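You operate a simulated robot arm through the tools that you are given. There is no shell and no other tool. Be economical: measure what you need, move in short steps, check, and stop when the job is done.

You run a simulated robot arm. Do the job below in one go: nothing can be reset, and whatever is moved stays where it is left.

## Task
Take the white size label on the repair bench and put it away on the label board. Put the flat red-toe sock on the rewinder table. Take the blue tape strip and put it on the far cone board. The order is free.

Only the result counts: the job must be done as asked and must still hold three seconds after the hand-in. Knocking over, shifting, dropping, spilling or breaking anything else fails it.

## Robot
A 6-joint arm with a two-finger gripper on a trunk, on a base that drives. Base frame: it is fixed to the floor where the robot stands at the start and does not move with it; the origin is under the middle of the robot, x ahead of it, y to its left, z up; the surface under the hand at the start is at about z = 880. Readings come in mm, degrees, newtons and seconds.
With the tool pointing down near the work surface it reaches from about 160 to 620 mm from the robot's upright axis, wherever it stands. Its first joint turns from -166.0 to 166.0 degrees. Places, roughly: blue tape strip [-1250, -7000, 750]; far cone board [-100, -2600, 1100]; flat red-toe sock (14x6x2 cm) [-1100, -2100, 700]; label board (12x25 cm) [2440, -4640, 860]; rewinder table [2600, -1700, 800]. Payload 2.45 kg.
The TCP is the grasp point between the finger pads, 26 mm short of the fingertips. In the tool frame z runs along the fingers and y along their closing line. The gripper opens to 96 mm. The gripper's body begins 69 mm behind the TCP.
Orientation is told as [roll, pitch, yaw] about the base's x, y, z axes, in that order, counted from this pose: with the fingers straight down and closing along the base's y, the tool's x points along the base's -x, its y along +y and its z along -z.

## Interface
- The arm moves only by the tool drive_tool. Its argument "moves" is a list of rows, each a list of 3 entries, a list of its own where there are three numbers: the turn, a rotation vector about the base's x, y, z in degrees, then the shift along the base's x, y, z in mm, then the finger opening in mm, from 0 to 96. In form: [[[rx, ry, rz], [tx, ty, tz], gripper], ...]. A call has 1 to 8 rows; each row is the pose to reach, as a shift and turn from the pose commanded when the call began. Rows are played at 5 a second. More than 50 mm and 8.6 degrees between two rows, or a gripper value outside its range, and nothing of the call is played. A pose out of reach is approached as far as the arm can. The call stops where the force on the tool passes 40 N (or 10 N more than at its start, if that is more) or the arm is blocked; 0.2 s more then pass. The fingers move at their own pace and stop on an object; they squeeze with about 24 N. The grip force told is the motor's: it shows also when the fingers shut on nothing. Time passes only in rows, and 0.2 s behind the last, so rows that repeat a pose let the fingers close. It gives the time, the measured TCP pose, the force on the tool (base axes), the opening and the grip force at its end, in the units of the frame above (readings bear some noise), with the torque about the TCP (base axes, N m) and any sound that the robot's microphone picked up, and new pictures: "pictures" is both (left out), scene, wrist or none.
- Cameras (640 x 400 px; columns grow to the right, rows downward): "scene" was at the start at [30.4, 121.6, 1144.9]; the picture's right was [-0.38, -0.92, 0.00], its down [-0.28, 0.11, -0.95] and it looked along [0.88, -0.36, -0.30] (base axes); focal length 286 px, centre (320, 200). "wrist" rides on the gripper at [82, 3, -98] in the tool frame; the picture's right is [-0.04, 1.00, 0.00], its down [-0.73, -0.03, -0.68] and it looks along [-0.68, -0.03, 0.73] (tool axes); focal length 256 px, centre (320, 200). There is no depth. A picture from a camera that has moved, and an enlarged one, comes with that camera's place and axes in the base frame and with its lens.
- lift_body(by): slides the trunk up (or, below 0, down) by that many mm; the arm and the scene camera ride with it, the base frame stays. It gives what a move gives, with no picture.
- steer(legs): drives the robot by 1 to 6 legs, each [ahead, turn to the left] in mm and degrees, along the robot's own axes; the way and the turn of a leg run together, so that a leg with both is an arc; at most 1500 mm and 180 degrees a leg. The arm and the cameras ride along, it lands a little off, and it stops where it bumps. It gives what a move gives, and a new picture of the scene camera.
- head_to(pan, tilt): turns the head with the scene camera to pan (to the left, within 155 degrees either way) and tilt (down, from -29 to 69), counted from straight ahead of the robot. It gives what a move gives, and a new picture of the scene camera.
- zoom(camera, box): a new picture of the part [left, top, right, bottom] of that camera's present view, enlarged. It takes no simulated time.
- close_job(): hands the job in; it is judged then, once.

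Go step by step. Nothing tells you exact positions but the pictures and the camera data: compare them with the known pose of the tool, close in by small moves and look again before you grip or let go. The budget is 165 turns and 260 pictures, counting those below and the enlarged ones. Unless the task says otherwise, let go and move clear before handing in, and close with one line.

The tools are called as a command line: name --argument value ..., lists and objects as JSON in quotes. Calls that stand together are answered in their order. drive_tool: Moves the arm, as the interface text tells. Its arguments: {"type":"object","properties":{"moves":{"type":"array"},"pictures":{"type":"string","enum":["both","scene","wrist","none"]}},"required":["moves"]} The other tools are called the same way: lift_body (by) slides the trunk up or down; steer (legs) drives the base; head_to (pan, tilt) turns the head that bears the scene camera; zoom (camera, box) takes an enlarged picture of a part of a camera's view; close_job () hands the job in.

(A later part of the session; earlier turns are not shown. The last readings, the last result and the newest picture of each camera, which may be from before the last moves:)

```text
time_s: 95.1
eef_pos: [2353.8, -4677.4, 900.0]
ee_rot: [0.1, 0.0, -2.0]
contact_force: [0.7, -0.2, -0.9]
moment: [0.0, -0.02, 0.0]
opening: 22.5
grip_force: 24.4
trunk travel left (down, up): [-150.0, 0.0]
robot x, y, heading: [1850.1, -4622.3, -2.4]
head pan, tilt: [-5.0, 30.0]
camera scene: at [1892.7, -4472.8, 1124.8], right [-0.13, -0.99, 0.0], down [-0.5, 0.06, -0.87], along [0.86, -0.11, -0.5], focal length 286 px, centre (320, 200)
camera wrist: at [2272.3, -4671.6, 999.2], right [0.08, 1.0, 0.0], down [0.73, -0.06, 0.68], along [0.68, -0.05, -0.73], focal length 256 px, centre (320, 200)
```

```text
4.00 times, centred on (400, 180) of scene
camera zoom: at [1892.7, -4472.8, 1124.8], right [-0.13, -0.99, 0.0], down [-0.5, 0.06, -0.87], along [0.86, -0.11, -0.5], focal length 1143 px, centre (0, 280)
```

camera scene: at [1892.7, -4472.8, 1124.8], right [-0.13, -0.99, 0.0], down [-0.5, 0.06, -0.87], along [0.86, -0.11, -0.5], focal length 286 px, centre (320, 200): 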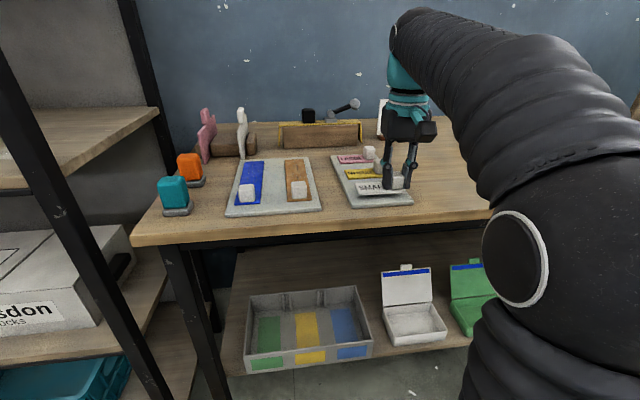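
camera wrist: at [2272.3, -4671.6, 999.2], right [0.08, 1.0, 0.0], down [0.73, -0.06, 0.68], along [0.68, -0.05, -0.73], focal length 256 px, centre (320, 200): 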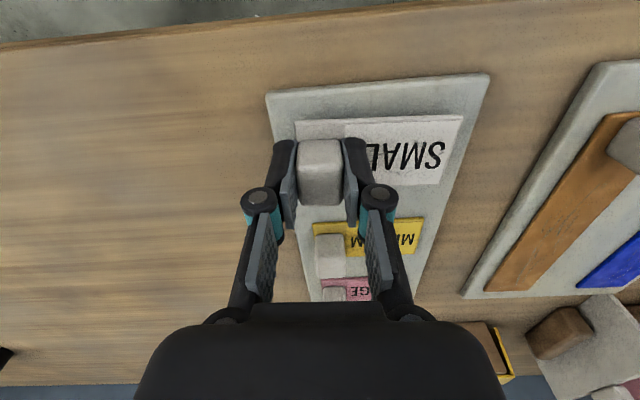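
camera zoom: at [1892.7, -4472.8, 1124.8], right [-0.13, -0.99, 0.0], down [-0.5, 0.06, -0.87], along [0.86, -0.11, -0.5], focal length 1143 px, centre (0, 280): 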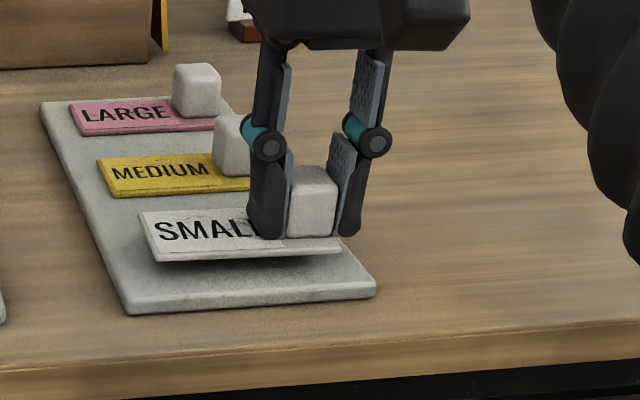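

drive_tool --moves '[[[0, 0, 0], [0, 0, -5], 10], [[0, 0, 0], [0, 0, -9], 10], [[0, 0, 0], [0, 0, -11], 10], [[0, 0, 0], [0, 0, -11], 10]]' --pictures "none"

zoom --camera "scene" --box '[320, 130, 480, 230]'

```text
time_s: 96.1
eef_pos: [2353.7, -4676.6, 890.0]
ee_rot: [0.0, -0.1, -2.0]
contact_force: [3.2, -0.5, 9.5]
moment: [0.03, -0.06, -0.03]
opening: 22.8
grip_force: 24.3
trunk travel left (down, up): [-150.0, 0.0]
robot x, y, heading: [1848.7, -4623.7, -2.3]
head pan, tilt: [-5.0, 30.0]
```

```text
4.00 times, centred on (400, 180) of scene
camera zoom: at [1892.5, -4472.8, 1124.9], right [-0.13, -0.99, 0.0], down [-0.5, 0.06, -0.87], along [0.86, -0.11, -0.5], focal length 1143 px, centre (0, 280)
```

zoom: 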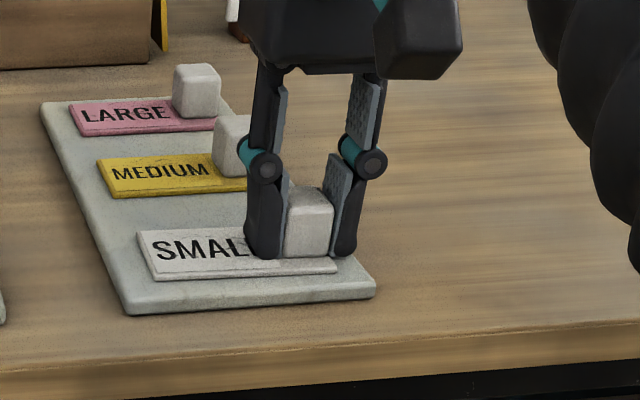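

It rests on the board. I'll open and rise straight up.

drive_tool --moves '[[[0, 0, 0], [0, 0, 1], 40], [[0, 0, 0], [0, 0, 1], 46], [[0, 0, 0], [0, 0, 1], 46], [[0, 0, 0], [0, 0, 30], 46], [[0, 0, 0], [0, 0, 75], 46], [[0, 0, 0], [-40, 0, 115], 46], [[0, 0, 0], [-80, 0, 115], 46], [[0, 0, 0], [-125, 0, 115], 46]]' --pictures "wrist"

zoom --camera "scene" --box '[320, 130, 480, 230]'

```text
refused: row 6 steps farther than a row can; nothing moved
```

```text
4.00 times, centred on (400, 180) of scene
camera zoom: at [1892.5, -4472.8, 1124.9], right [-0.13, -0.99, 0.0], down [-0.5, 0.06, -0.87], along [0.86, -0.11, -0.5], focal length 1143 px, centre (0, 280)
```

zoom: 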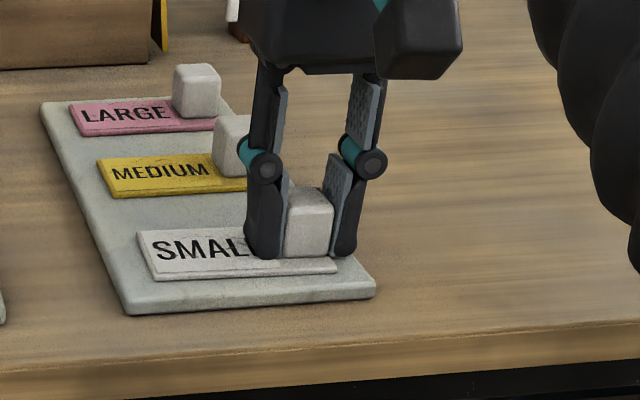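

drive_tool --moves '[[[0, 0, 0], [0, 0, 1], 40], [[0, 0, 0], [0, 0, 1], 46], [[0, 0, 0], [0, 0, 1], 46], [[0, 0, 0], [0, 0, 30], 46], [[0, 0, 0], [0, 0, 75], 46], [[0, 0, 0], [-20, 0, 115], 46], [[0, 0, 0], [-65, 0, 125], 46], [[0, 0, 0], [-110, 0, 130], 46]]' --pictures "wrist"

zoom --camera "scene" --box '[320, 130, 480, 230]'

```text
time_s: 97.9
eef_pos: [2244.5, -4677.1, 1011.3]
ee_rot: [0.1, -0.1, -2.0]
contact_force: [1.0, -0.2, -0.7]
moment: [0.04, 0.12, 0.0]
opening: 45.8
grip_force: 0.0
out of reach, approached as far as the arm can: row 6, 7, 8
trunk travel left (down, up): [-150.0, 0.0]
robot x, y, heading: [1853.0, -4617.9, -2.3]
head pan, tilt: [-5.0, 30.0]
camera wrist: at [2163.0, -4671.4, 1110.0], right [0.08, 1.0, 0.0], down [0.73, -0.06, 0.68], along [0.68, -0.05, -0.73], focal length 256 px, centre (320, 200)
```

wrist: 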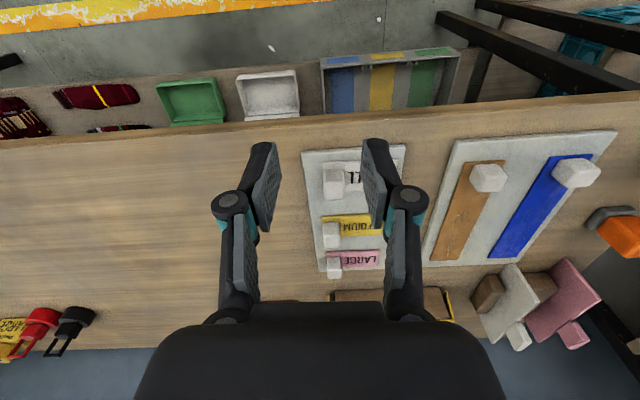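

```text
4.00 times, centred on (400, 180) of scene
camera zoom: at [1893.3, -4472.8, 1124.7], right [-0.13, -0.99, 0.0], down [-0.5, 0.06, -0.87], along [0.86, -0.11, -0.5], focal length 1143 px, centre (0, 280)
```

zoom: 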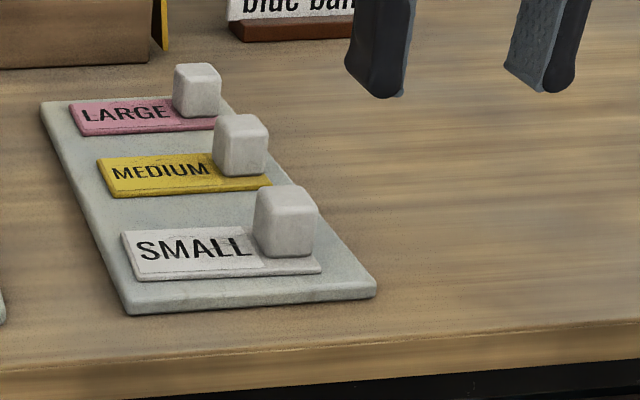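

The SMALL label is down in line with the others. Next is the blue tape: I'll back away and look along the aisle to the south.

drive_tool --moves '[[[0, 0, 0], [-35, 10, 0], 46], [[0, 0, 0], [-70, 20, 0], 40], [[0, 0, 0], [-80, 25, 0], 20]]' --pictures "none"

steer --legs '[[-300, 0], [0, -88]]'

head_to --pan -40 --tilt 12

```text
time_s: 98.7
eef_pos: [2166.0, -4652.8, 1005.6]
ee_rot: [0.0, 0.0, -2.0]
contact_force: [0.2, 0.2, -0.4]
moment: [0.01, 0.0, 0.03]
opening: 20.0
grip_force: 0.0
out of reach, approached as far as the arm can: row 2, 3
trunk travel left (down, up): [-150.0, 0.0]
robot x, y, heading: [1854.1, -4623.7, -2.2]
head pan, tilt: [-5.0, 30.0]
```

```text
time_s: 104.5
eef_pos: [1538.2, -4924.0, 1005.3]
ee_rot: [-0.1, -0.2, -88.7]
contact_force: [0.5, 0.1, 0.8]
moment: [0.03, -0.02, 0.0]
opening: 20.2
grip_force: 0.1
trunk travel left (down, up): [-150.0, 0.0]
robot x, y, heading: [1552.4, -4610.4, -88.8]
head pan, tilt: [-5.0, 30.0]
camera scene: at [1705.4, -4637.1, 1124.8], right [-1.0, 0.07, 0.0], down [0.03, 0.5, -0.87], along [-0.06, -0.86, -0.5], focal length 286 px, centre (320, 200)
```

scene: 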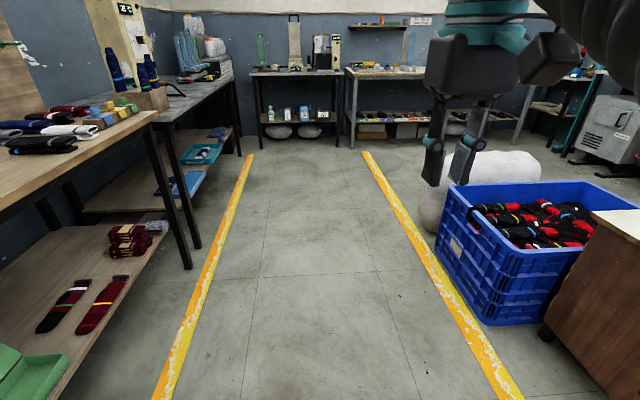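

```text
time_s: 105.5
eef_pos: [1538.4, -4924.1, 1006.3]
ee_rot: [-0.1, -0.3, -88.6]
contact_force: [0.2, -0.1, 0.0]
moment: [-0.02, 0.01, 0.03]
opening: 20.2
grip_force: 0.0
trunk travel left (down, up): [-150.0, 0.0]
robot x, y, heading: [1552.4, -4609.3, -89.0]
head pan, tilt: [-40.0, 12.0]
camera scene: at [1653.1, -4619.4, 1153.8], right [-0.78, 0.63, 0.0], down [0.13, 0.16, -0.98], along [-0.61, -0.76, -0.21], focal length 286 px, centre (320, 200)
```

scene: 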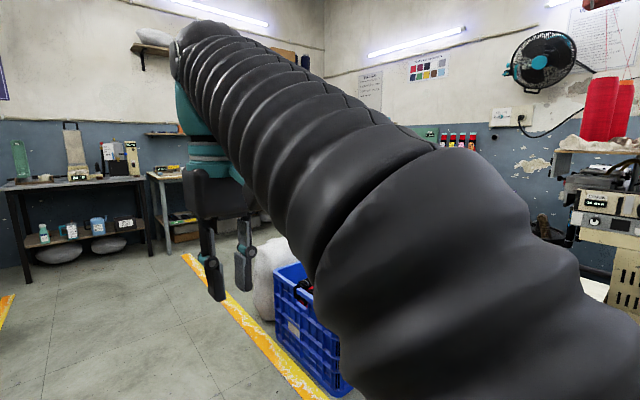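

steer --legs '[[1500, 0], [500, -45]]'

head_to --pan -30 --tilt 15

head_to --pan 10 --tilt 15

```text
time_s: 115.3
eef_pos: [1167.3, -6757.7, 1004.9]
ee_rot: [0.0, -0.3, -134.2]
contact_force: [-0.1, -0.5, -0.5]
moment: [-0.01, 0.0, -0.01]
opening: 20.0
grip_force: 0.0
trunk travel left (down, up): [-150.0, 0.0]
robot x, y, heading: [1401.4, -6545.0, -134.2]
head pan, tilt: [-40.0, 12.0]
camera scene: at [1466.8, -6622.9, 1153.9], right [-0.1, 0.99, 0.0], down [0.21, 0.02, -0.98], along [-0.97, -0.1, -0.21], focal length 286 px, centre (320, 200)
```

scene: 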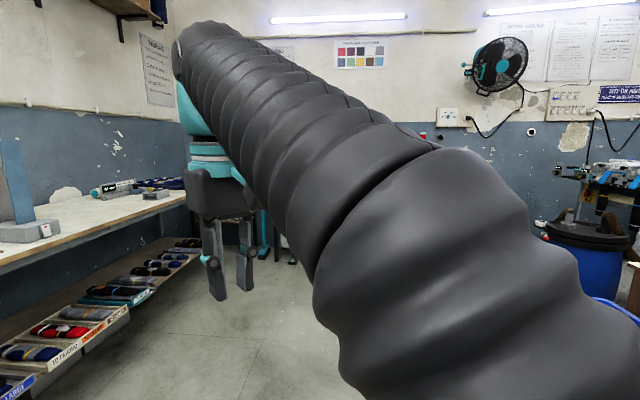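

```text
time_s: 116.1
eef_pos: [1166.9, -6757.3, 1005.2]
ee_rot: [0.0, -0.2, -134.2]
contact_force: [0.3, -0.4, -1.6]
moment: [0.0, 0.0, -0.02]
opening: 20.0
grip_force: 0.1
trunk travel left (down, up): [-150.0, 0.0]
robot x, y, heading: [1401.4, -6547.8, -134.4]
head pan, tilt: [-30.0, 15.0]
camera scene: at [1469.7, -6638.9, 1149.0], right [-0.27, 0.96, 0.0], down [0.25, 0.07, -0.97], along [-0.93, -0.26, -0.26], focal length 286 px, centre (320, 200)
```

scene: 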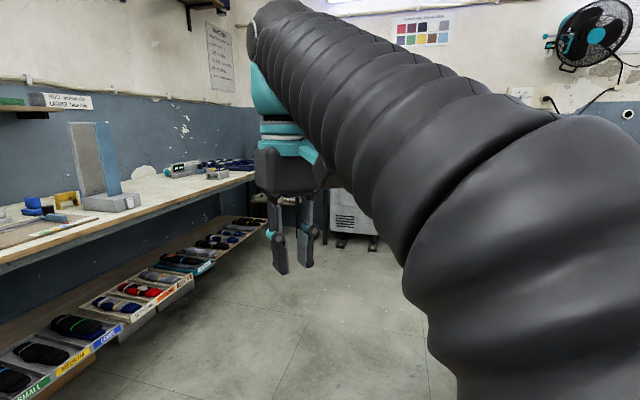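

```text
time_s: 117.1
eef_pos: [1167.5, -6757.5, 1005.0]
ee_rot: [0.1, -0.2, -134.3]
contact_force: [-1.0, 0.4, 1.5]
moment: [-0.02, 0.02, -0.01]
opening: 20.0
grip_force: 0.1
trunk travel left (down, up): [-150.0, 0.0]
robot x, y, heading: [1401.9, -6544.1, -134.0]
head pan, tilt: [10.0, 15.0]
camera scene: at [1507.0, -6690.7, 1149.0], right [-0.83, 0.56, 0.0], down [0.15, 0.21, -0.97], along [-0.54, -0.8, -0.26], focal length 286 px, centre (320, 200)
```

scene: 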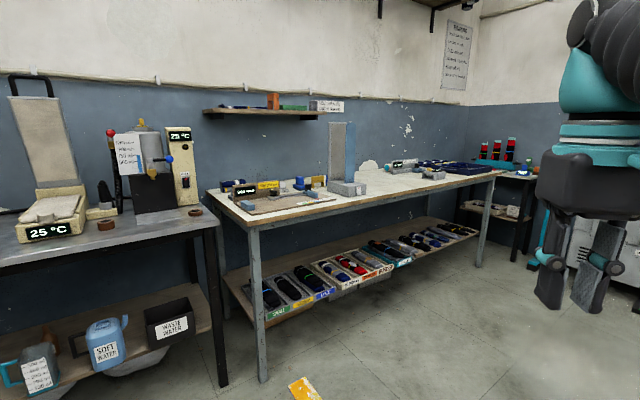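

steer --legs '[[0, -36], [1400, 0]]'

head_to --pan 10 --tilt 20

```text
time_s: 125.9
eef_pos: [-298.6, -6810.9, 1005.2]
ee_rot: [0.0, -0.1, -170.5]
contact_force: [0.2, -0.9, -0.1]
moment: [-0.04, 0.02, 0.0]
opening: 20.0
grip_force: 0.0
trunk travel left (down, up): [-150.0, 0.0]
robot x, y, heading: [14.4, -6777.0, -170.5]
head pan, tilt: [10.0, 15.0]
camera scene: at [15.0, -6956.6, 1149.0], right [-0.33, 0.94, 0.0], down [0.24, 0.09, -0.97], along [-0.91, -0.32, -0.26], focal length 286 px, centre (320, 200)
```

scene: 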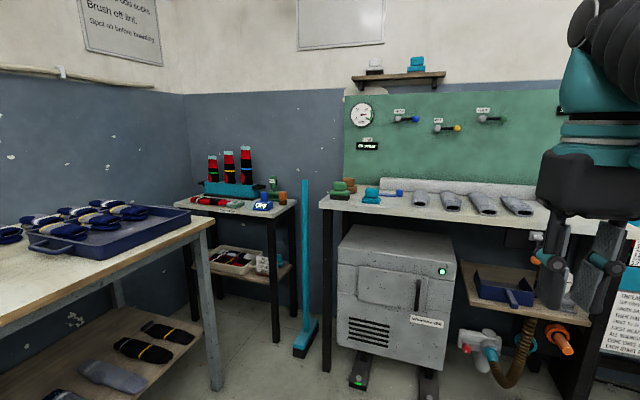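

```text
time_s: 126.5
eef_pos: [-299.4, -6811.4, 1004.4]
ee_rot: [0.0, -0.3, -170.5]
contact_force: [0.1, -0.3, -0.6]
moment: [-0.01, 0.01, 0.03]
opening: 19.9
grip_force: 0.1
trunk travel left (down, up): [-150.0, 0.0]
robot x, y, heading: [12.9, -6779.8, -170.8]
head pan, tilt: [10.0, 20.0]
camera scene: at [15.3, -6956.5, 1140.9], right [-0.33, 0.94, 0.0], down [0.32, 0.11, -0.94], along [-0.89, -0.31, -0.34], focal length 286 px, centre (320, 200)
```

scene: 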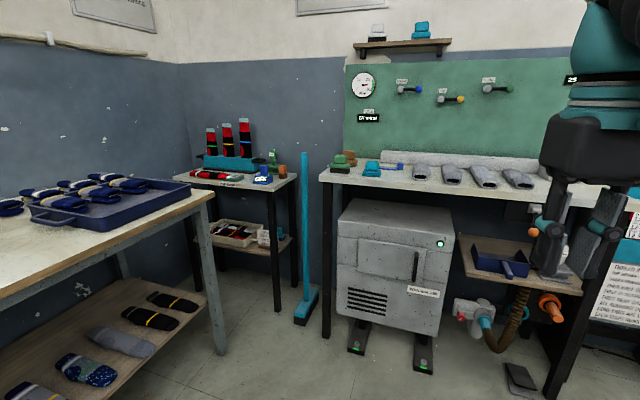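

zoom --camera "scene" --box '[310, 130, 470, 230]'

zoom --camera "scene" --box '[450, 200, 610, 300]'

```text
4.00 times, centred on (390, 180) of scene
camera zoom: at [15.3, -6956.5, 1140.9], right [-0.33, 0.94, 0.0], down [0.32, 0.11, -0.94], along [-0.89, -0.31, -0.34], focal length 1143 px, centre (40, 280)
```

zoom: 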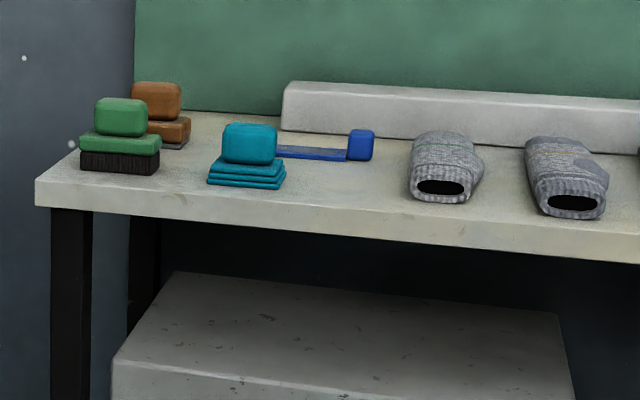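

```text
4.00 times, centred on (530, 250) of scene
camera zoom: at [15.3, -6956.5, 1140.9], right [-0.33, 0.94, 0.0], down [0.32, 0.11, -0.94], along [-0.89, -0.31, -0.34], focal length 1143 px, centre (-520, 0)
```

zoom: 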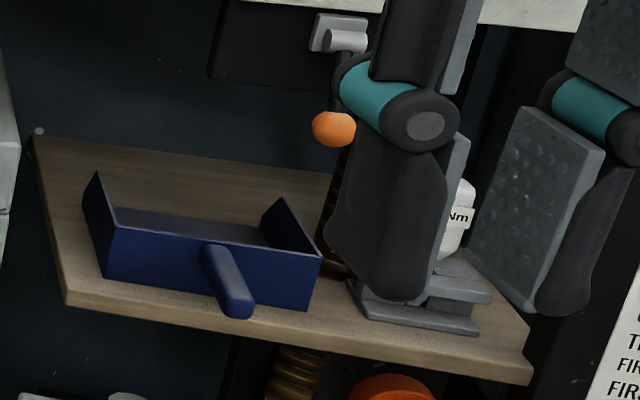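

The blue tape strip with a blue knob lies on the green-backed table, about [-1325, -7035, 840]. I'll drive up to that table.

steer --legs '[[0, 8.5], [700, 0], [0, -18]]'

head_to --pan 10 --tilt 30

drive_tool --moves '[[[0, 0, 0], [0, 0, 0], 60]]' --pictures "wrist"

```text
time_s: 132.0
eef_pos: [-968.1, -6975.3, 1005.2]
ee_rot: [0.0, -0.2, 180.0]
contact_force: [0.5, -0.2, -0.3]
moment: [0.01, 0.02, 0.01]
opening: 19.8
grip_force: 0.0
trunk travel left (down, up): [-150.0, 0.0]
robot x, y, heading: [-655.2, -6997.1, 179.8]
head pan, tilt: [10.0, 20.0]
camera scene: at [-682.0, -7171.2, 1140.8], right [-0.17, 0.98, 0.0], down [0.34, 0.06, -0.94], along [-0.93, -0.16, -0.34], focal length 286 px, centre (320, 200)
```

scene: 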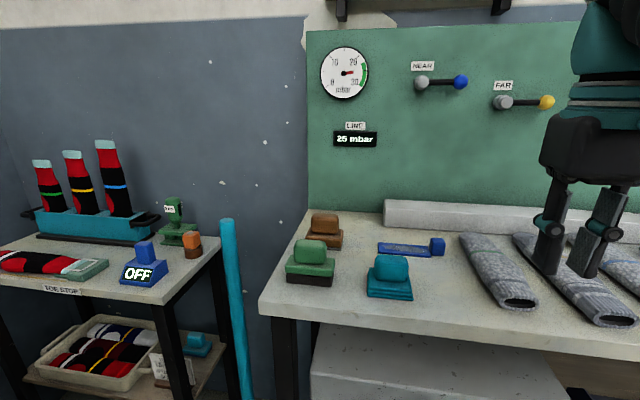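

```text
time_s: 132.8
eef_pos: [-969.2, -6976.1, 1005.8]
ee_rot: [0.1, -0.2, 180.1]
contact_force: [-0.4, -0.4, -0.2]
moment: [0.01, -0.01, -0.01]
opening: 19.9
grip_force: 0.1
trunk travel left (down, up): [-150.0, 0.0]
robot x, y, heading: [-655.8, -6995.9, 179.6]
head pan, tilt: [10.0, 30.0]
camera scene: at [-679.4, -7170.7, 1124.8], right [-0.17, 0.98, 0.0], down [0.49, 0.09, -0.87], along [-0.85, -0.15, -0.5], focal length 286 px, centre (320, 200)
```

scene: 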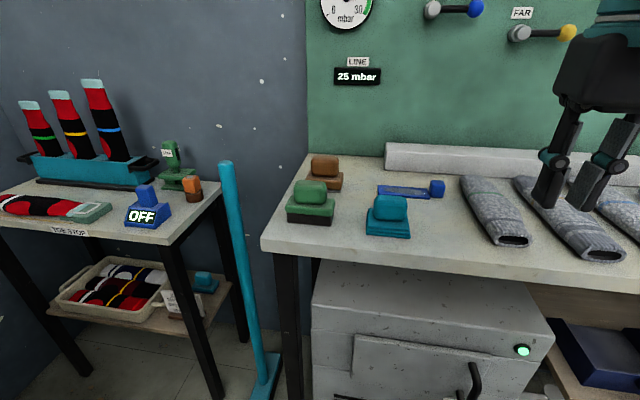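

```text
time_s: 133.2
eef_pos: [-967.6, -6975.8, 1005.0]
ee_rot: [-0.1, -0.2, 180.0]
contact_force: [-0.8, -0.2, 0.1]
moment: [0.03, -0.02, -0.01]
opening: 60.3
grip_force: 0.0
trunk travel left (down, up): [-150.0, 0.0]
robot x, y, heading: [-652.5, -6997.1, 179.9]
head pan, tilt: [10.0, 30.0]
camera wrist: at [-887.0, -6979.7, 1103.5], right [-0.04, -1.0, 0.0], down [-0.73, 0.03, 0.68], along [-0.68, 0.03, -0.73], focal length 256 px, centre (320, 200)
```

wrist: 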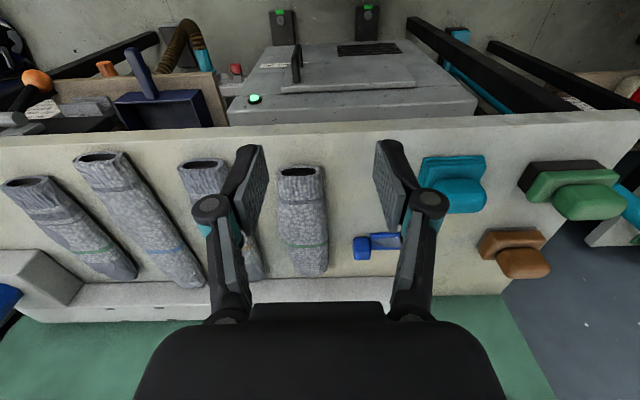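

The blue knob triangulates to about [-1212, -7031, 862]. I'll move the gripper above it and look again.

drive_tool --moves '[[[0, 0, 0], [-48, -11, 0], 60], [[0, 0, 0], [-96, -22, 0], 60], [[0, 0, 0], [-144, -33, 0], 60], [[0, 0, 0], [-192, -44, 0], 60], [[0, 0, 0], [-240, -54, 0], 60], [[0, 0, 0], [-244, -55, -40], 60], [[0, 0, 0], [-244, -55, -65], 60], [[0, 0, 0], [-244, -55, -65], 60]]' --pictures "both"

```text
time_s: 134.9
eef_pos: [-1212.4, -7029.7, 939.7]
ee_rot: [0.0, -0.2, 180.0]
contact_force: [1.2, 0.4, 0.6]
moment: [-0.02, -0.01, -0.01]
opening: 59.8
grip_force: 0.1
out of reach, approached as far as the arm can: row 4, 5
trunk travel left (down, up): [-150.0, 0.0]
robot x, y, heading: [-655.7, -6998.8, 180.1]
head pan, tilt: [10.0, 30.0]
camera scene: at [-679.5, -7170.7, 1124.8], right [-0.17, 0.98, 0.0], down [0.49, 0.09, -0.87], along [-0.85, -0.15, -0.5], focal length 286 px, centre (320, 200)
camera wrist: at [-1130.9, -7034.0, 1037.7], right [-0.04, -1.0, 0.0], down [-0.73, 0.03, 0.68], along [-0.68, 0.03, -0.73], focal length 256 px, centre (320, 200)
```

scene: 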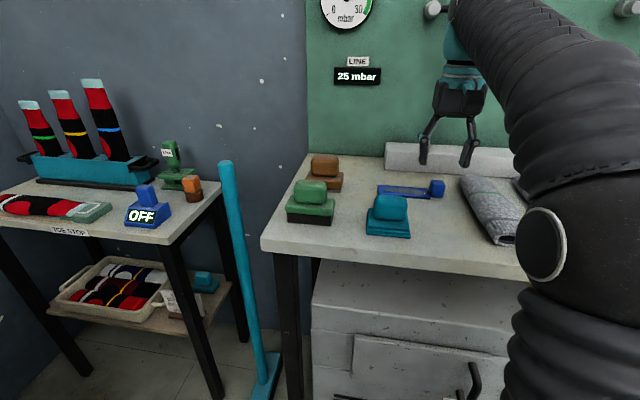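
wrist: 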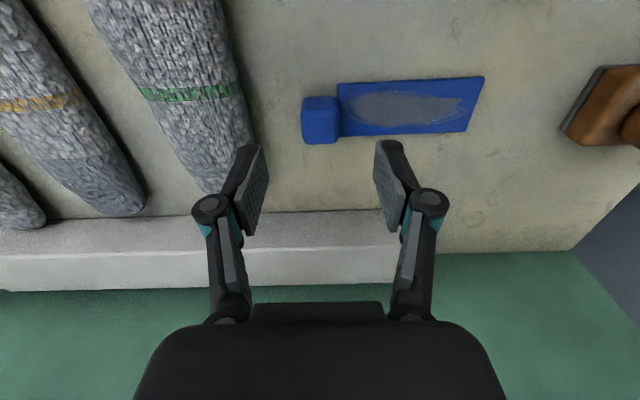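

The knob is centred. I'll narrow the fingers a bit (sock nearby) and go down.

drive_tool --moves '[[[0, 0, 1.2], [0, -1, -15], 46], [[0, 0, 2.3], [0, -1, -35], 46], [[0, 0, 2.3], [0, -1, -50], 46], [[0, 0, 2.3], [0, -1, -50], 46]]' --pictures "both"

zoom --camera "scene" --box '[370, 120, 530, 220]'

```text
time_s: 135.9
eef_pos: [-1212.3, -7031.7, 889.6]
ee_rot: [0.0, -0.1, -177.7]
contact_force: [0.1, -0.4, 0.6]
moment: [0.01, -0.03, 0.0]
opening: 45.9
grip_force: 0.1
trunk travel left (down, up): [-150.0, 0.0]
robot x, y, heading: [-656.8, -6997.6, 180.0]
head pan, tilt: [10.0, 30.0]
camera scene: at [-679.4, -7170.7, 1124.8], right [-0.17, 0.98, 0.0], down [0.49, 0.09, -0.87], along [-0.85, -0.15, -0.5], focal length 286 px, centre (320, 200)
camera wrist: at [-1130.7, -7032.0, 988.1], right [0.0, -1.0, 0.0], down [-0.73, 0.0, 0.68], along [-0.68, 0.0, -0.73], focal length 256 px, centre (320, 200)
```

scene: 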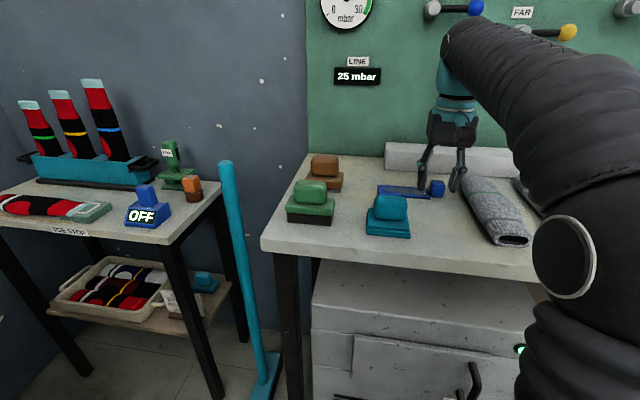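
wrist: 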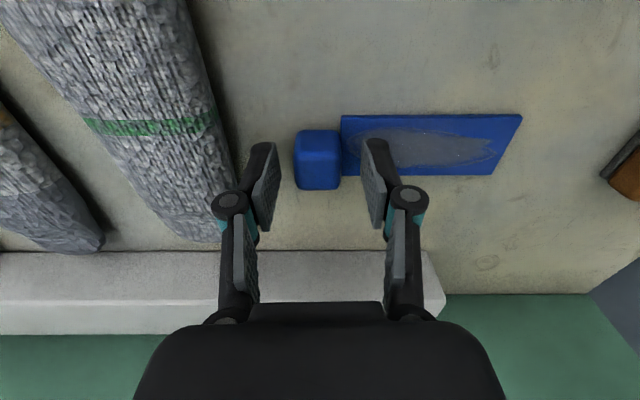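

```text
4.00 times, centred on (450, 170) of scene
camera zoom: at [-679.4, -7170.7, 1124.8], right [-0.17, 0.98, 0.0], down [0.49, 0.09, -0.87], along [-0.85, -0.15, -0.5], focal length 1143 px, centre (-200, 320)
```

zoom: 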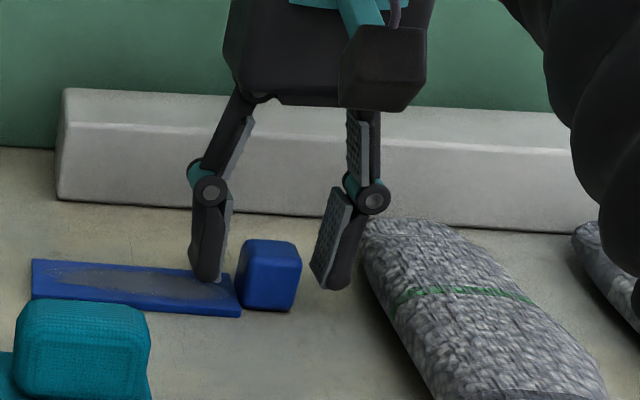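

drive_tool --moves '[[[0, 0, 0], [0, 0, -5], 46], [[0, 0, 0], [0, 0, -8], 46], [[0, 0, 0], [0, 0, -8], 10], [[0, 0, 0], [0, 0, -8], 10], [[0, 0, 0], [0, 0, -8], 10]]' --pictures "wrist"

zoom --camera "scene" --box '[370, 120, 530, 220]'

```text
time_s: 137.2
eef_pos: [-1213.2, -7031.7, 881.6]
ee_rot: [0.1, -0.2, -177.8]
contact_force: [-0.5, -0.2, 1.4]
moment: [0.05, 0.04, 0.0]
opening: 25.2
grip_force: 23.9
trunk travel left (down, up): [-150.0, 0.0]
robot x, y, heading: [-655.9, -6995.7, 179.7]
head pan, tilt: [10.0, 30.0]
camera wrist: at [-1130.9, -7032.3, 980.5], right [0.0, -1.0, 0.0], down [-0.73, 0.0, 0.68], along [-0.68, 0.0, -0.73], focal length 256 px, centre (320, 200)
```

wrist: 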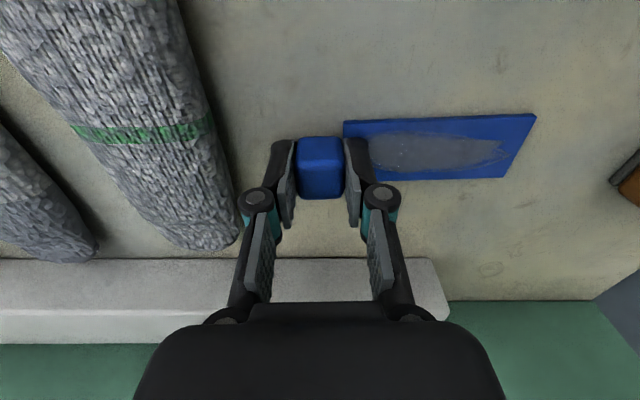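

```text
4.00 times, centred on (450, 170) of scene
camera zoom: at [-679.4, -7170.7, 1124.8], right [-0.17, 0.98, 0.0], down [0.49, 0.09, -0.87], along [-0.85, -0.15, -0.5], focal length 1143 px, centre (-200, 320)
```

zoom: 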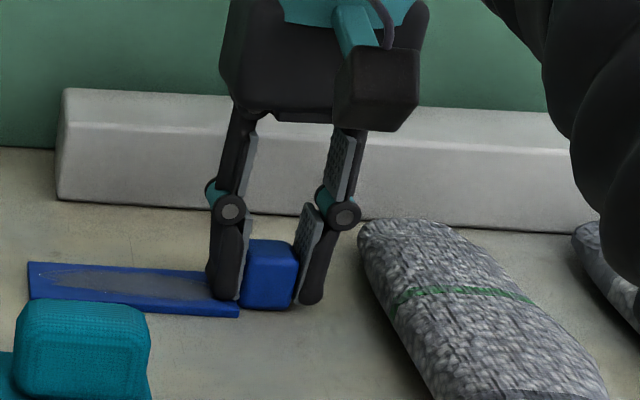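

Gripped. I'll lift and check that the strip comes along.

drive_tool --moves '[[[0, 0, 0], [0, 0, 15], 10], [[0, 0, 0], [0, 0, 50], 10], [[0, 0, 0], [0, 0, 80], 10], [[0, 0, 0], [40, 0, 105], 10], [[0, 0, 0], [85, 0, 120], 10], [[0, 0, 0], [130, 0, 120], 10], [[0, 0, 0], [175, 0, 120], 10], [[0, 0, 0], [220, 0, 120], 10]]' --pictures "both"

```text
time_s: 138.9
eef_pos: [-992.7, -7031.5, 1000.5]
ee_rot: [-0.1, 0.0, -177.7]
contact_force: [-0.4, 0.2, -1.2]
moment: [0.06, -0.05, -0.02]
opening: 24.6
grip_force: 23.8
trunk travel left (down, up): [-150.0, 0.0]
robot x, y, heading: [-655.7, -6997.6, 180.2]
head pan, tilt: [10.0, 30.0]
camera scene: at [-680.0, -7170.8, 1124.7], right [-0.17, 0.98, 0.0], down [0.49, 0.09, -0.87], along [-0.85, -0.15, -0.5], focal length 286 px, centre (320, 200)
camera wrist: at [-911.9, -7033.0, 1099.1], right [0.0, -1.0, 0.0], down [-0.73, 0.0, 0.68], along [-0.68, 0.0, -0.73], focal length 256 px, centre (320, 200)
```

scene: 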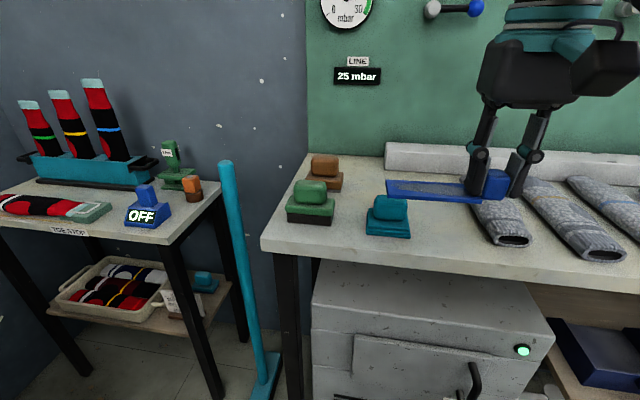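
wrist: 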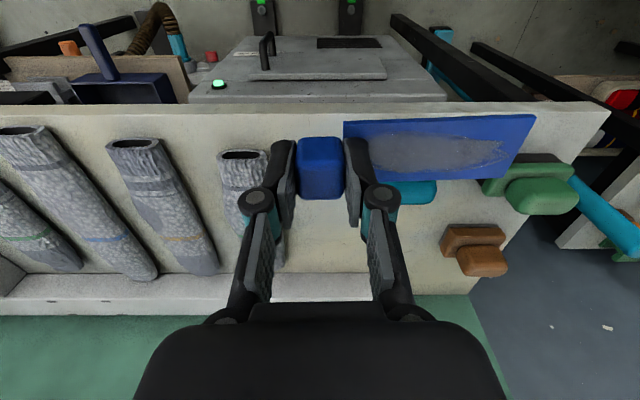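

The tape is held. The known safe way back is east to the aisle and north; I'll retrace it.

steer --legs '[[-600, 0], [0, -161], [1500, 0]]'

```text
time_s: 156.2
eef_pos: [1712.8, -6395.8, 1001.1]
ee_rot: [0.0, -0.2, 20.1]
contact_force: [-0.7, -0.5, -0.6]
moment: [-0.02, 0.01, 0.01]
opening: 24.8
grip_force: 23.8
trunk travel left (down, up): [-150.0, 0.0]
robot x, y, heading: [1401.4, -6534.9, 17.8]
head pan, tilt: [10.0, 30.0]
camera scene: at [1378.9, -6359.6, 1124.8], right [0.47, -0.88, 0.0], down [-0.44, -0.23, -0.87], along [0.77, 0.4, -0.5], focal length 286 px, centre (320, 200)
```

scene: 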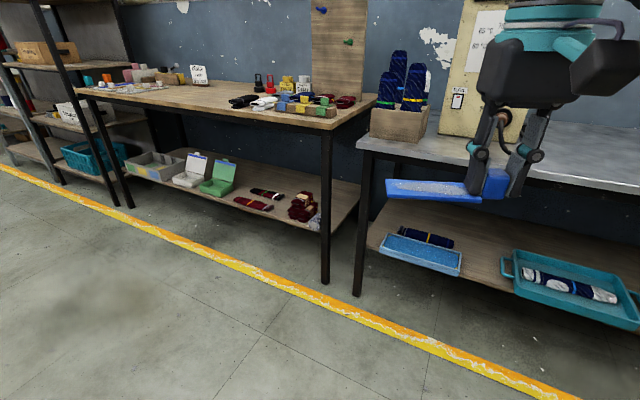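

steer --legs '[[0, 71], [1500, 0], [1300, 0]]'

head_to --pan 45 --tilt 8

head_to --pan 85 --tilt 8

```text
time_s: 172.8
eef_pos: [1434.9, -3395.5, 999.8]
ee_rot: [0.0, -0.3, 90.7]
contact_force: [-0.2, 0.2, -0.3]
moment: [0.01, -0.02, -0.01]
opening: 25.2
grip_force: 24.0
trunk travel left (down, up): [-150.0, 0.0]
robot x, y, heading: [1461.6, -3734.7, 88.6]
head pan, tilt: [10.0, 30.0]
camera scene: at [1293.4, -3702.3, 1124.8], right [0.99, 0.15, 0.0], down [0.07, -0.49, -0.87], along [-0.13, 0.86, -0.5], focal length 286 px, centre (320, 200)
```

scene: 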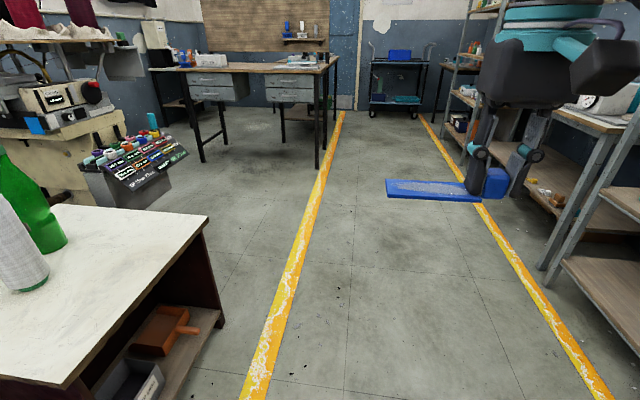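

```text
time_s: 173.8
eef_pos: [1435.4, -3396.6, 1000.4]
ee_rot: [-0.1, -0.1, 90.9]
contact_force: [1.0, 0.4, -0.7]
moment: [-0.02, -0.02, 0.01]
opening: 24.8
grip_force: 23.7
trunk travel left (down, up): [-150.0, 0.0]
robot x, y, heading: [1464.0, -3735.4, 88.6]
head pan, tilt: [45.0, 8.0]
camera scene: at [1243.1, -3724.6, 1160.3], right [0.73, 0.69, 0.0], down [0.1, -0.1, -0.99], along [-0.68, 0.72, -0.14], focal length 286 px, centre (320, 200)
```

scene: 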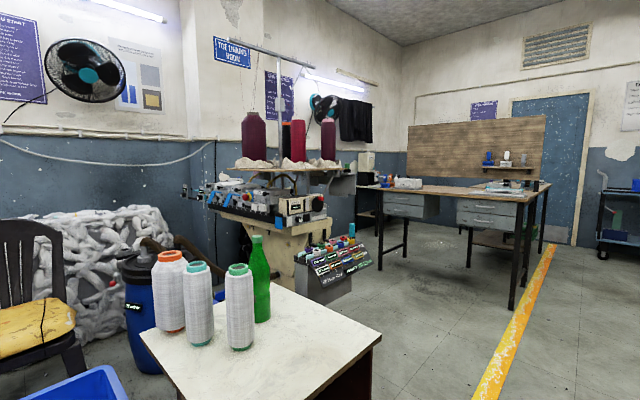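

```text
time_s: 174.9
eef_pos: [1434.9, -3396.4, 1001.0]
ee_rot: [0.0, -0.2, 90.9]
contact_force: [0.0, 0.0, -0.4]
moment: [-0.04, -0.05, 0.01]
opening: 24.7
grip_force: 23.8
trunk travel left (down, up): [-150.0, 0.0]
robot x, y, heading: [1465.3, -3736.3, 88.6]
head pan, tilt: [85.0, 8.0]
camera scene: at [1214.8, -3781.3, 1160.3], right [0.11, 0.99, 0.0], down [0.14, -0.02, -0.99], along [-0.98, 0.11, -0.14], focal length 286 px, centre (320, 200)
```

scene: 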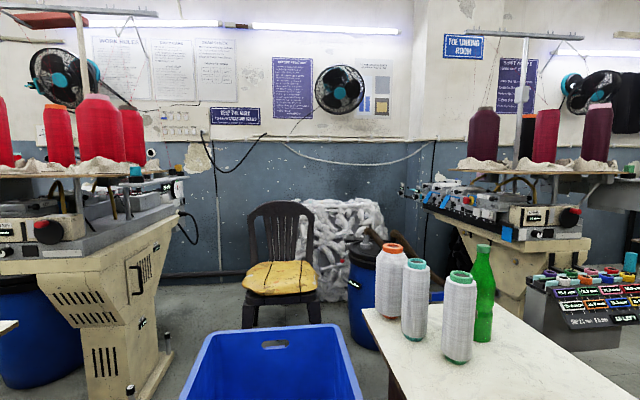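

The cone boards sit on top of the two linking machines; the one at [-100, -2600] is the northern machine. I'll look closer.

zoom --camera "scene" --box '[400, 80, 640, 230]'

head_to --pan 50 --tilt 5

zoom --camera "scene" --box '[230, 90, 430, 215]'

```text
2.67 times, centred on (520, 155) of scene
camera zoom: at [1214.8, -3781.3, 1160.3], right [0.11, 0.99, 0.0], down [0.14, -0.02, -0.99], along [-0.98, 0.11, -0.14], focal length 762 px, centre (-213, 320)
```

zoom: 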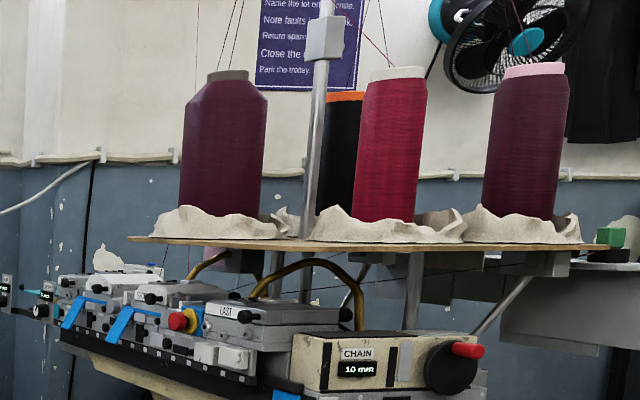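

```text
time_s: 175.9
eef_pos: [1435.1, -3396.8, 1001.9]
ee_rot: [0.0, -0.3, 90.8]
contact_force: [0.0, 0.2, -0.7]
moment: [0.0, 0.01, -0.03]
opening: 25.1
grip_force: 24.0
trunk travel left (down, up): [-150.0, 0.0]
robot x, y, heading: [1461.5, -3737.9, 88.8]
head pan, tilt: [50.0, 5.0]
camera scene: at [1237.9, -3731.0, 1165.2], right [0.66, 0.75, 0.0], down [0.07, -0.06, -1.0], along [-0.75, 0.66, -0.09], focal length 286 px, centre (320, 200)
```

scene: 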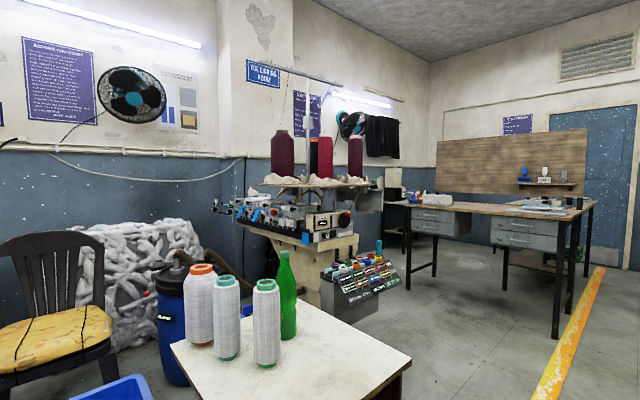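

```text
3.20 times, centred on (330, 152) of scene
camera zoom: at [1237.9, -3731.0, 1165.2], right [0.66, 0.75, 0.0], down [0.07, -0.06, -1.0], along [-0.75, 0.66, -0.09], focal length 914 px, centre (288, 352)
```

zoom: 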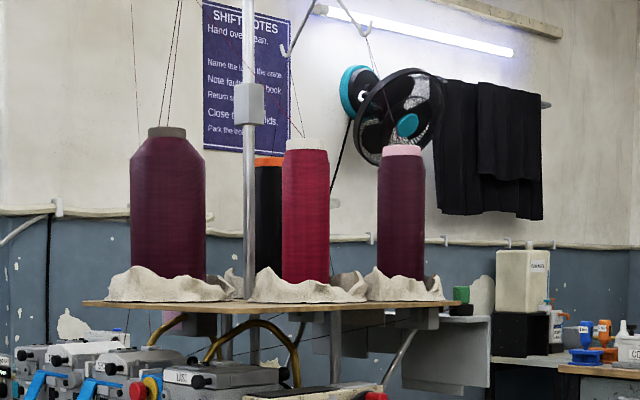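

The board's top is at z≈1100, above what the arm reaches with the tool pointing down, so I'll probably have to regrip the tape with a tilted tool. I'll go nearer and scout the board from the north-east.

steer --legs '[[1500, 0], [300, 40], [300, 45]]'

head_to --pan 25 --tilt 8

```text
time_s: 187.2
eef_pos: [810.9, -1820.8, 1001.3]
ee_rot: [-0.1, -0.2, 175.6]
contact_force: [0.6, -0.7, -0.4]
moment: [0.04, -0.03, -0.01]
opening: 24.8
grip_force: 24.0
trunk travel left (down, up): [-150.0, 0.0]
robot x, y, heading: [1153.6, -1824.3, 173.1]
head pan, tilt: [50.0, 5.0]
camera scene: at [1128.6, -2050.8, 1165.2], right [-0.68, 0.73, 0.0], down [0.06, 0.06, -1.0], along [-0.73, -0.68, -0.09], focal length 286 px, centre (320, 200)
```

scene: 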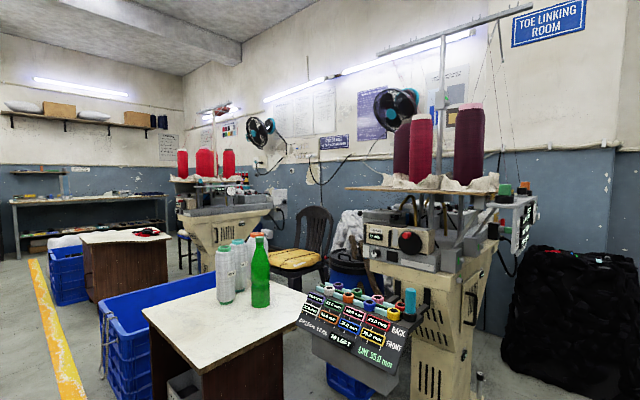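

```text
time_s: 188.1
eef_pos: [811.1, -1819.9, 1000.7]
ee_rot: [0.0, -0.2, 175.5]
contact_force: [-0.5, -0.8, -1.0]
moment: [0.03, 0.01, 0.01]
opening: 24.8
grip_force: 24.2
trunk travel left (down, up): [-150.0, 0.0]
robot x, y, heading: [1152.3, -1823.0, 172.9]
head pan, tilt: [25.0, 8.0]
camera scene: at [1107.8, -2016.8, 1160.3], right [-0.31, 0.95, 0.0], down [0.13, 0.04, -0.99], along [-0.94, -0.3, -0.14], focal length 286 px, centre (320, 200)
```

scene: 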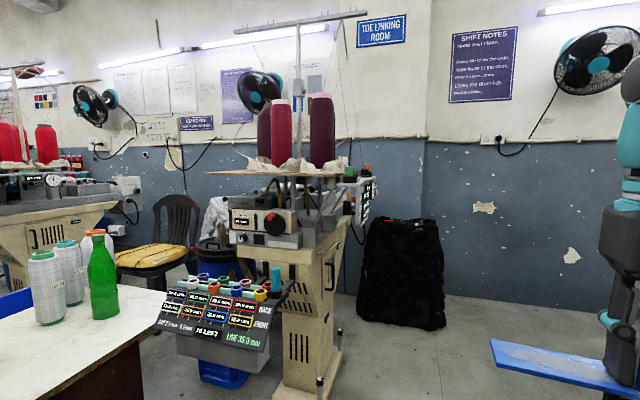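

zoom --camera "scene" --box '[190, 80, 410, 220]'

zoom --camera "scene" --box '[140, 240, 320, 370]'

```text
2.86 times, centred on (300, 150) of scene
camera zoom: at [1107.8, -2016.8, 1160.3], right [-0.31, 0.95, 0.0], down [0.13, 0.04, -0.99], along [-0.94, -0.3, -0.14], focal length 816 px, centre (377, 343)
```

zoom: 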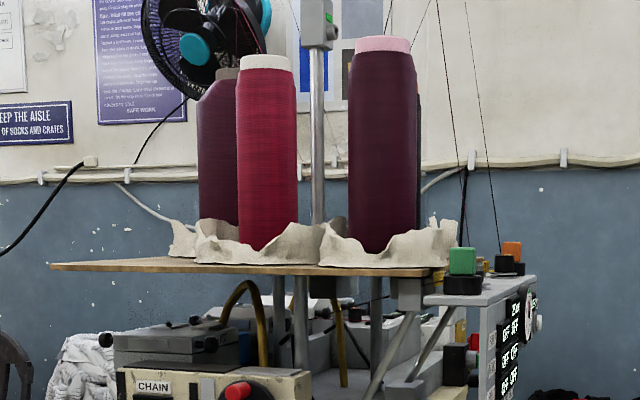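

```text
3.08 times, centred on (230, 305) of scene
camera zoom: at [1107.8, -2016.8, 1160.3], right [-0.31, 0.95, 0.0], down [0.13, 0.04, -0.99], along [-0.94, -0.3, -0.14], focal length 879 px, centre (597, -123)
```

zoom: 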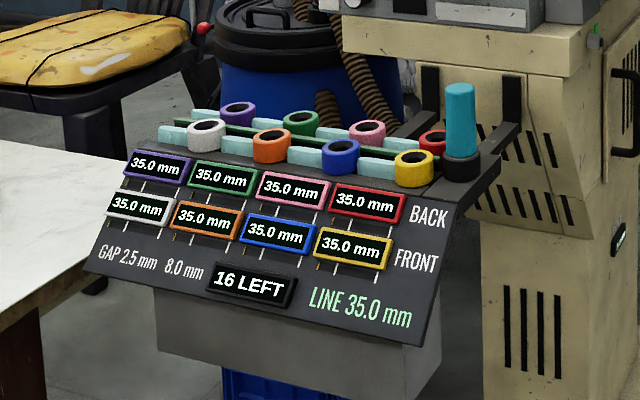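

The board's free part seems to be its south-east corner, near [-20, -2780]. I'll approach from the east-north-east to see the rack and the board better.

steer --legs '[[0, 35], [350, 0]]'

head_to --pan 15 --tilt 22

zoom --camera "scene" --box '[160, 0, 480, 200]'

```text
time_s: 192.0
eef_pos: [559.4, -2181.4, 1001.7]
ee_rot: [0.0, -0.2, -149.3]
contact_force: [0.0, -0.2, 0.1]
moment: [0.02, 0.03, -0.04]
opening: 25.0
grip_force: 24.1
trunk travel left (down, up): [-150.0, 0.0]
robot x, y, heading: [842.1, -1988.7, -152.0]
head pan, tilt: [25.0, 8.0]
camera scene: at [916.6, -2174.0, 1160.3], right [-0.8, 0.6, 0.0], down [0.08, 0.11, -0.99], along [-0.6, -0.79, -0.14], focal length 286 px, centre (320, 200)
```

scene: 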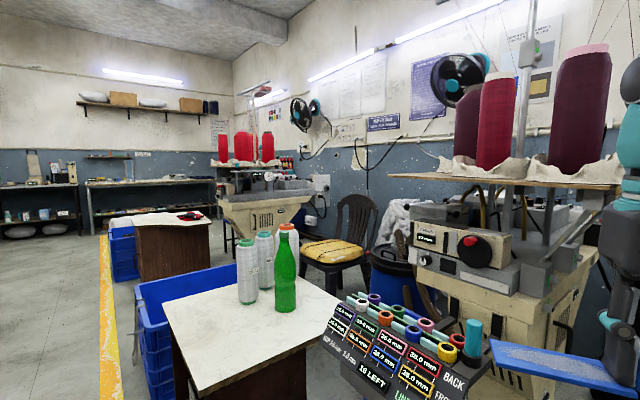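

```text
time_s: 192.8
eef_pos: [560.5, -2181.2, 1001.0]
ee_rot: [0.0, -0.2, -149.4]
contact_force: [0.3, 0.4, 0.2]
moment: [-0.01, 0.0, 0.03]
opening: 25.0
grip_force: 23.8
trunk travel left (down, up): [-150.0, 0.0]
robot x, y, heading: [840.6, -1990.7, -152.3]
head pan, tilt: [15.0, 22.0]
camera scene: at [904.5, -2163.4, 1137.6], right [-0.68, 0.73, 0.0], down [0.27, 0.26, -0.93], along [-0.68, -0.63, -0.37], focal length 286 px, centre (320, 200)
```

scene: 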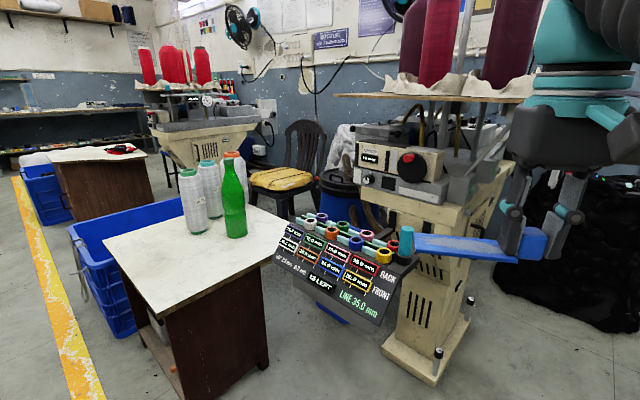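

```text
2.00 times, centred on (320, 100) of scene
camera zoom: at [904.5, -2163.4, 1137.6], right [-0.68, 0.73, 0.0], down [0.27, 0.26, -0.93], along [-0.68, -0.63, -0.37], focal length 571 px, centre (320, 400)
```

zoom: 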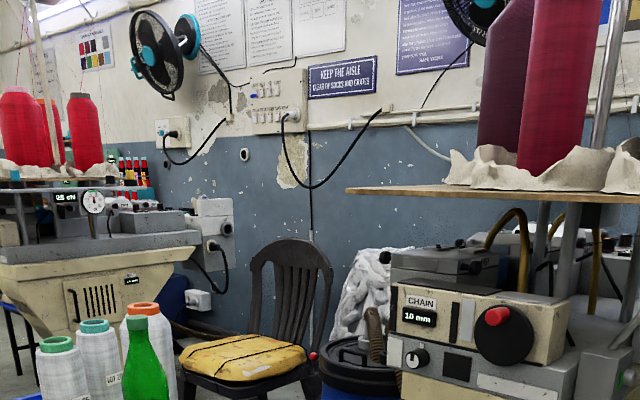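

I plan to set the tape down on the panel table's south edge (z≈850) and regrip it with the tool level, strip pointing forward. I'll drive there and look at the free space.

steer --legs '[[0, -60], [400, 0], [0, -58]]'

head_to --pan 5 --tilt 30

```text
time_s: 200.5
eef_pos: [465.4, -1434.0, 1001.7]
ee_rot: [0.1, -0.2, 91.9]
contact_force: [-0.5, 0.3, -0.4]
moment: [0.0, -0.03, -0.01]
opening: 25.2
grip_force: 23.8
trunk travel left (down, up): [-150.0, 0.0]
robot x, y, heading: [499.2, -1772.4, 89.5]
head pan, tilt: [15.0, 22.0]
camera scene: at [322.8, -1741.9, 1137.6], right [0.97, 0.25, 0.0], down [0.09, -0.36, -0.93], along [-0.23, 0.9, -0.37], focal length 286 px, centre (320, 200)
```

scene: 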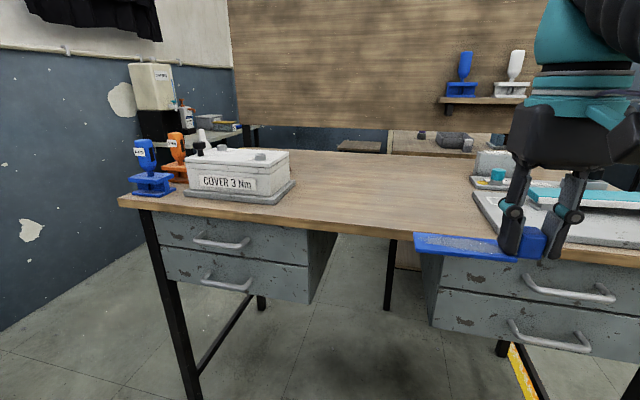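

```text
time_s: 201.2
eef_pos: [466.0, -1433.3, 1000.5]
ee_rot: [0.0, -0.3, 91.9]
contact_force: [0.3, -0.9, -1.1]
moment: [0.0, -0.03, 0.02]
opening: 25.2
grip_force: 24.4
trunk travel left (down, up): [-150.0, 0.0]
robot x, y, heading: [502.4, -1771.8, 89.8]
head pan, tilt: [5.0, 30.0]
camera scene: at [338.9, -1741.6, 1124.8], right [1.0, 0.08, 0.0], down [0.04, -0.5, -0.87], along [-0.07, 0.86, -0.5], focal length 286 px, centre (320, 200)
```

scene: 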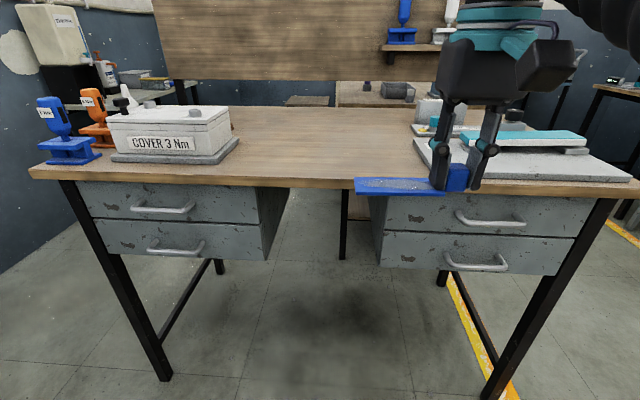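

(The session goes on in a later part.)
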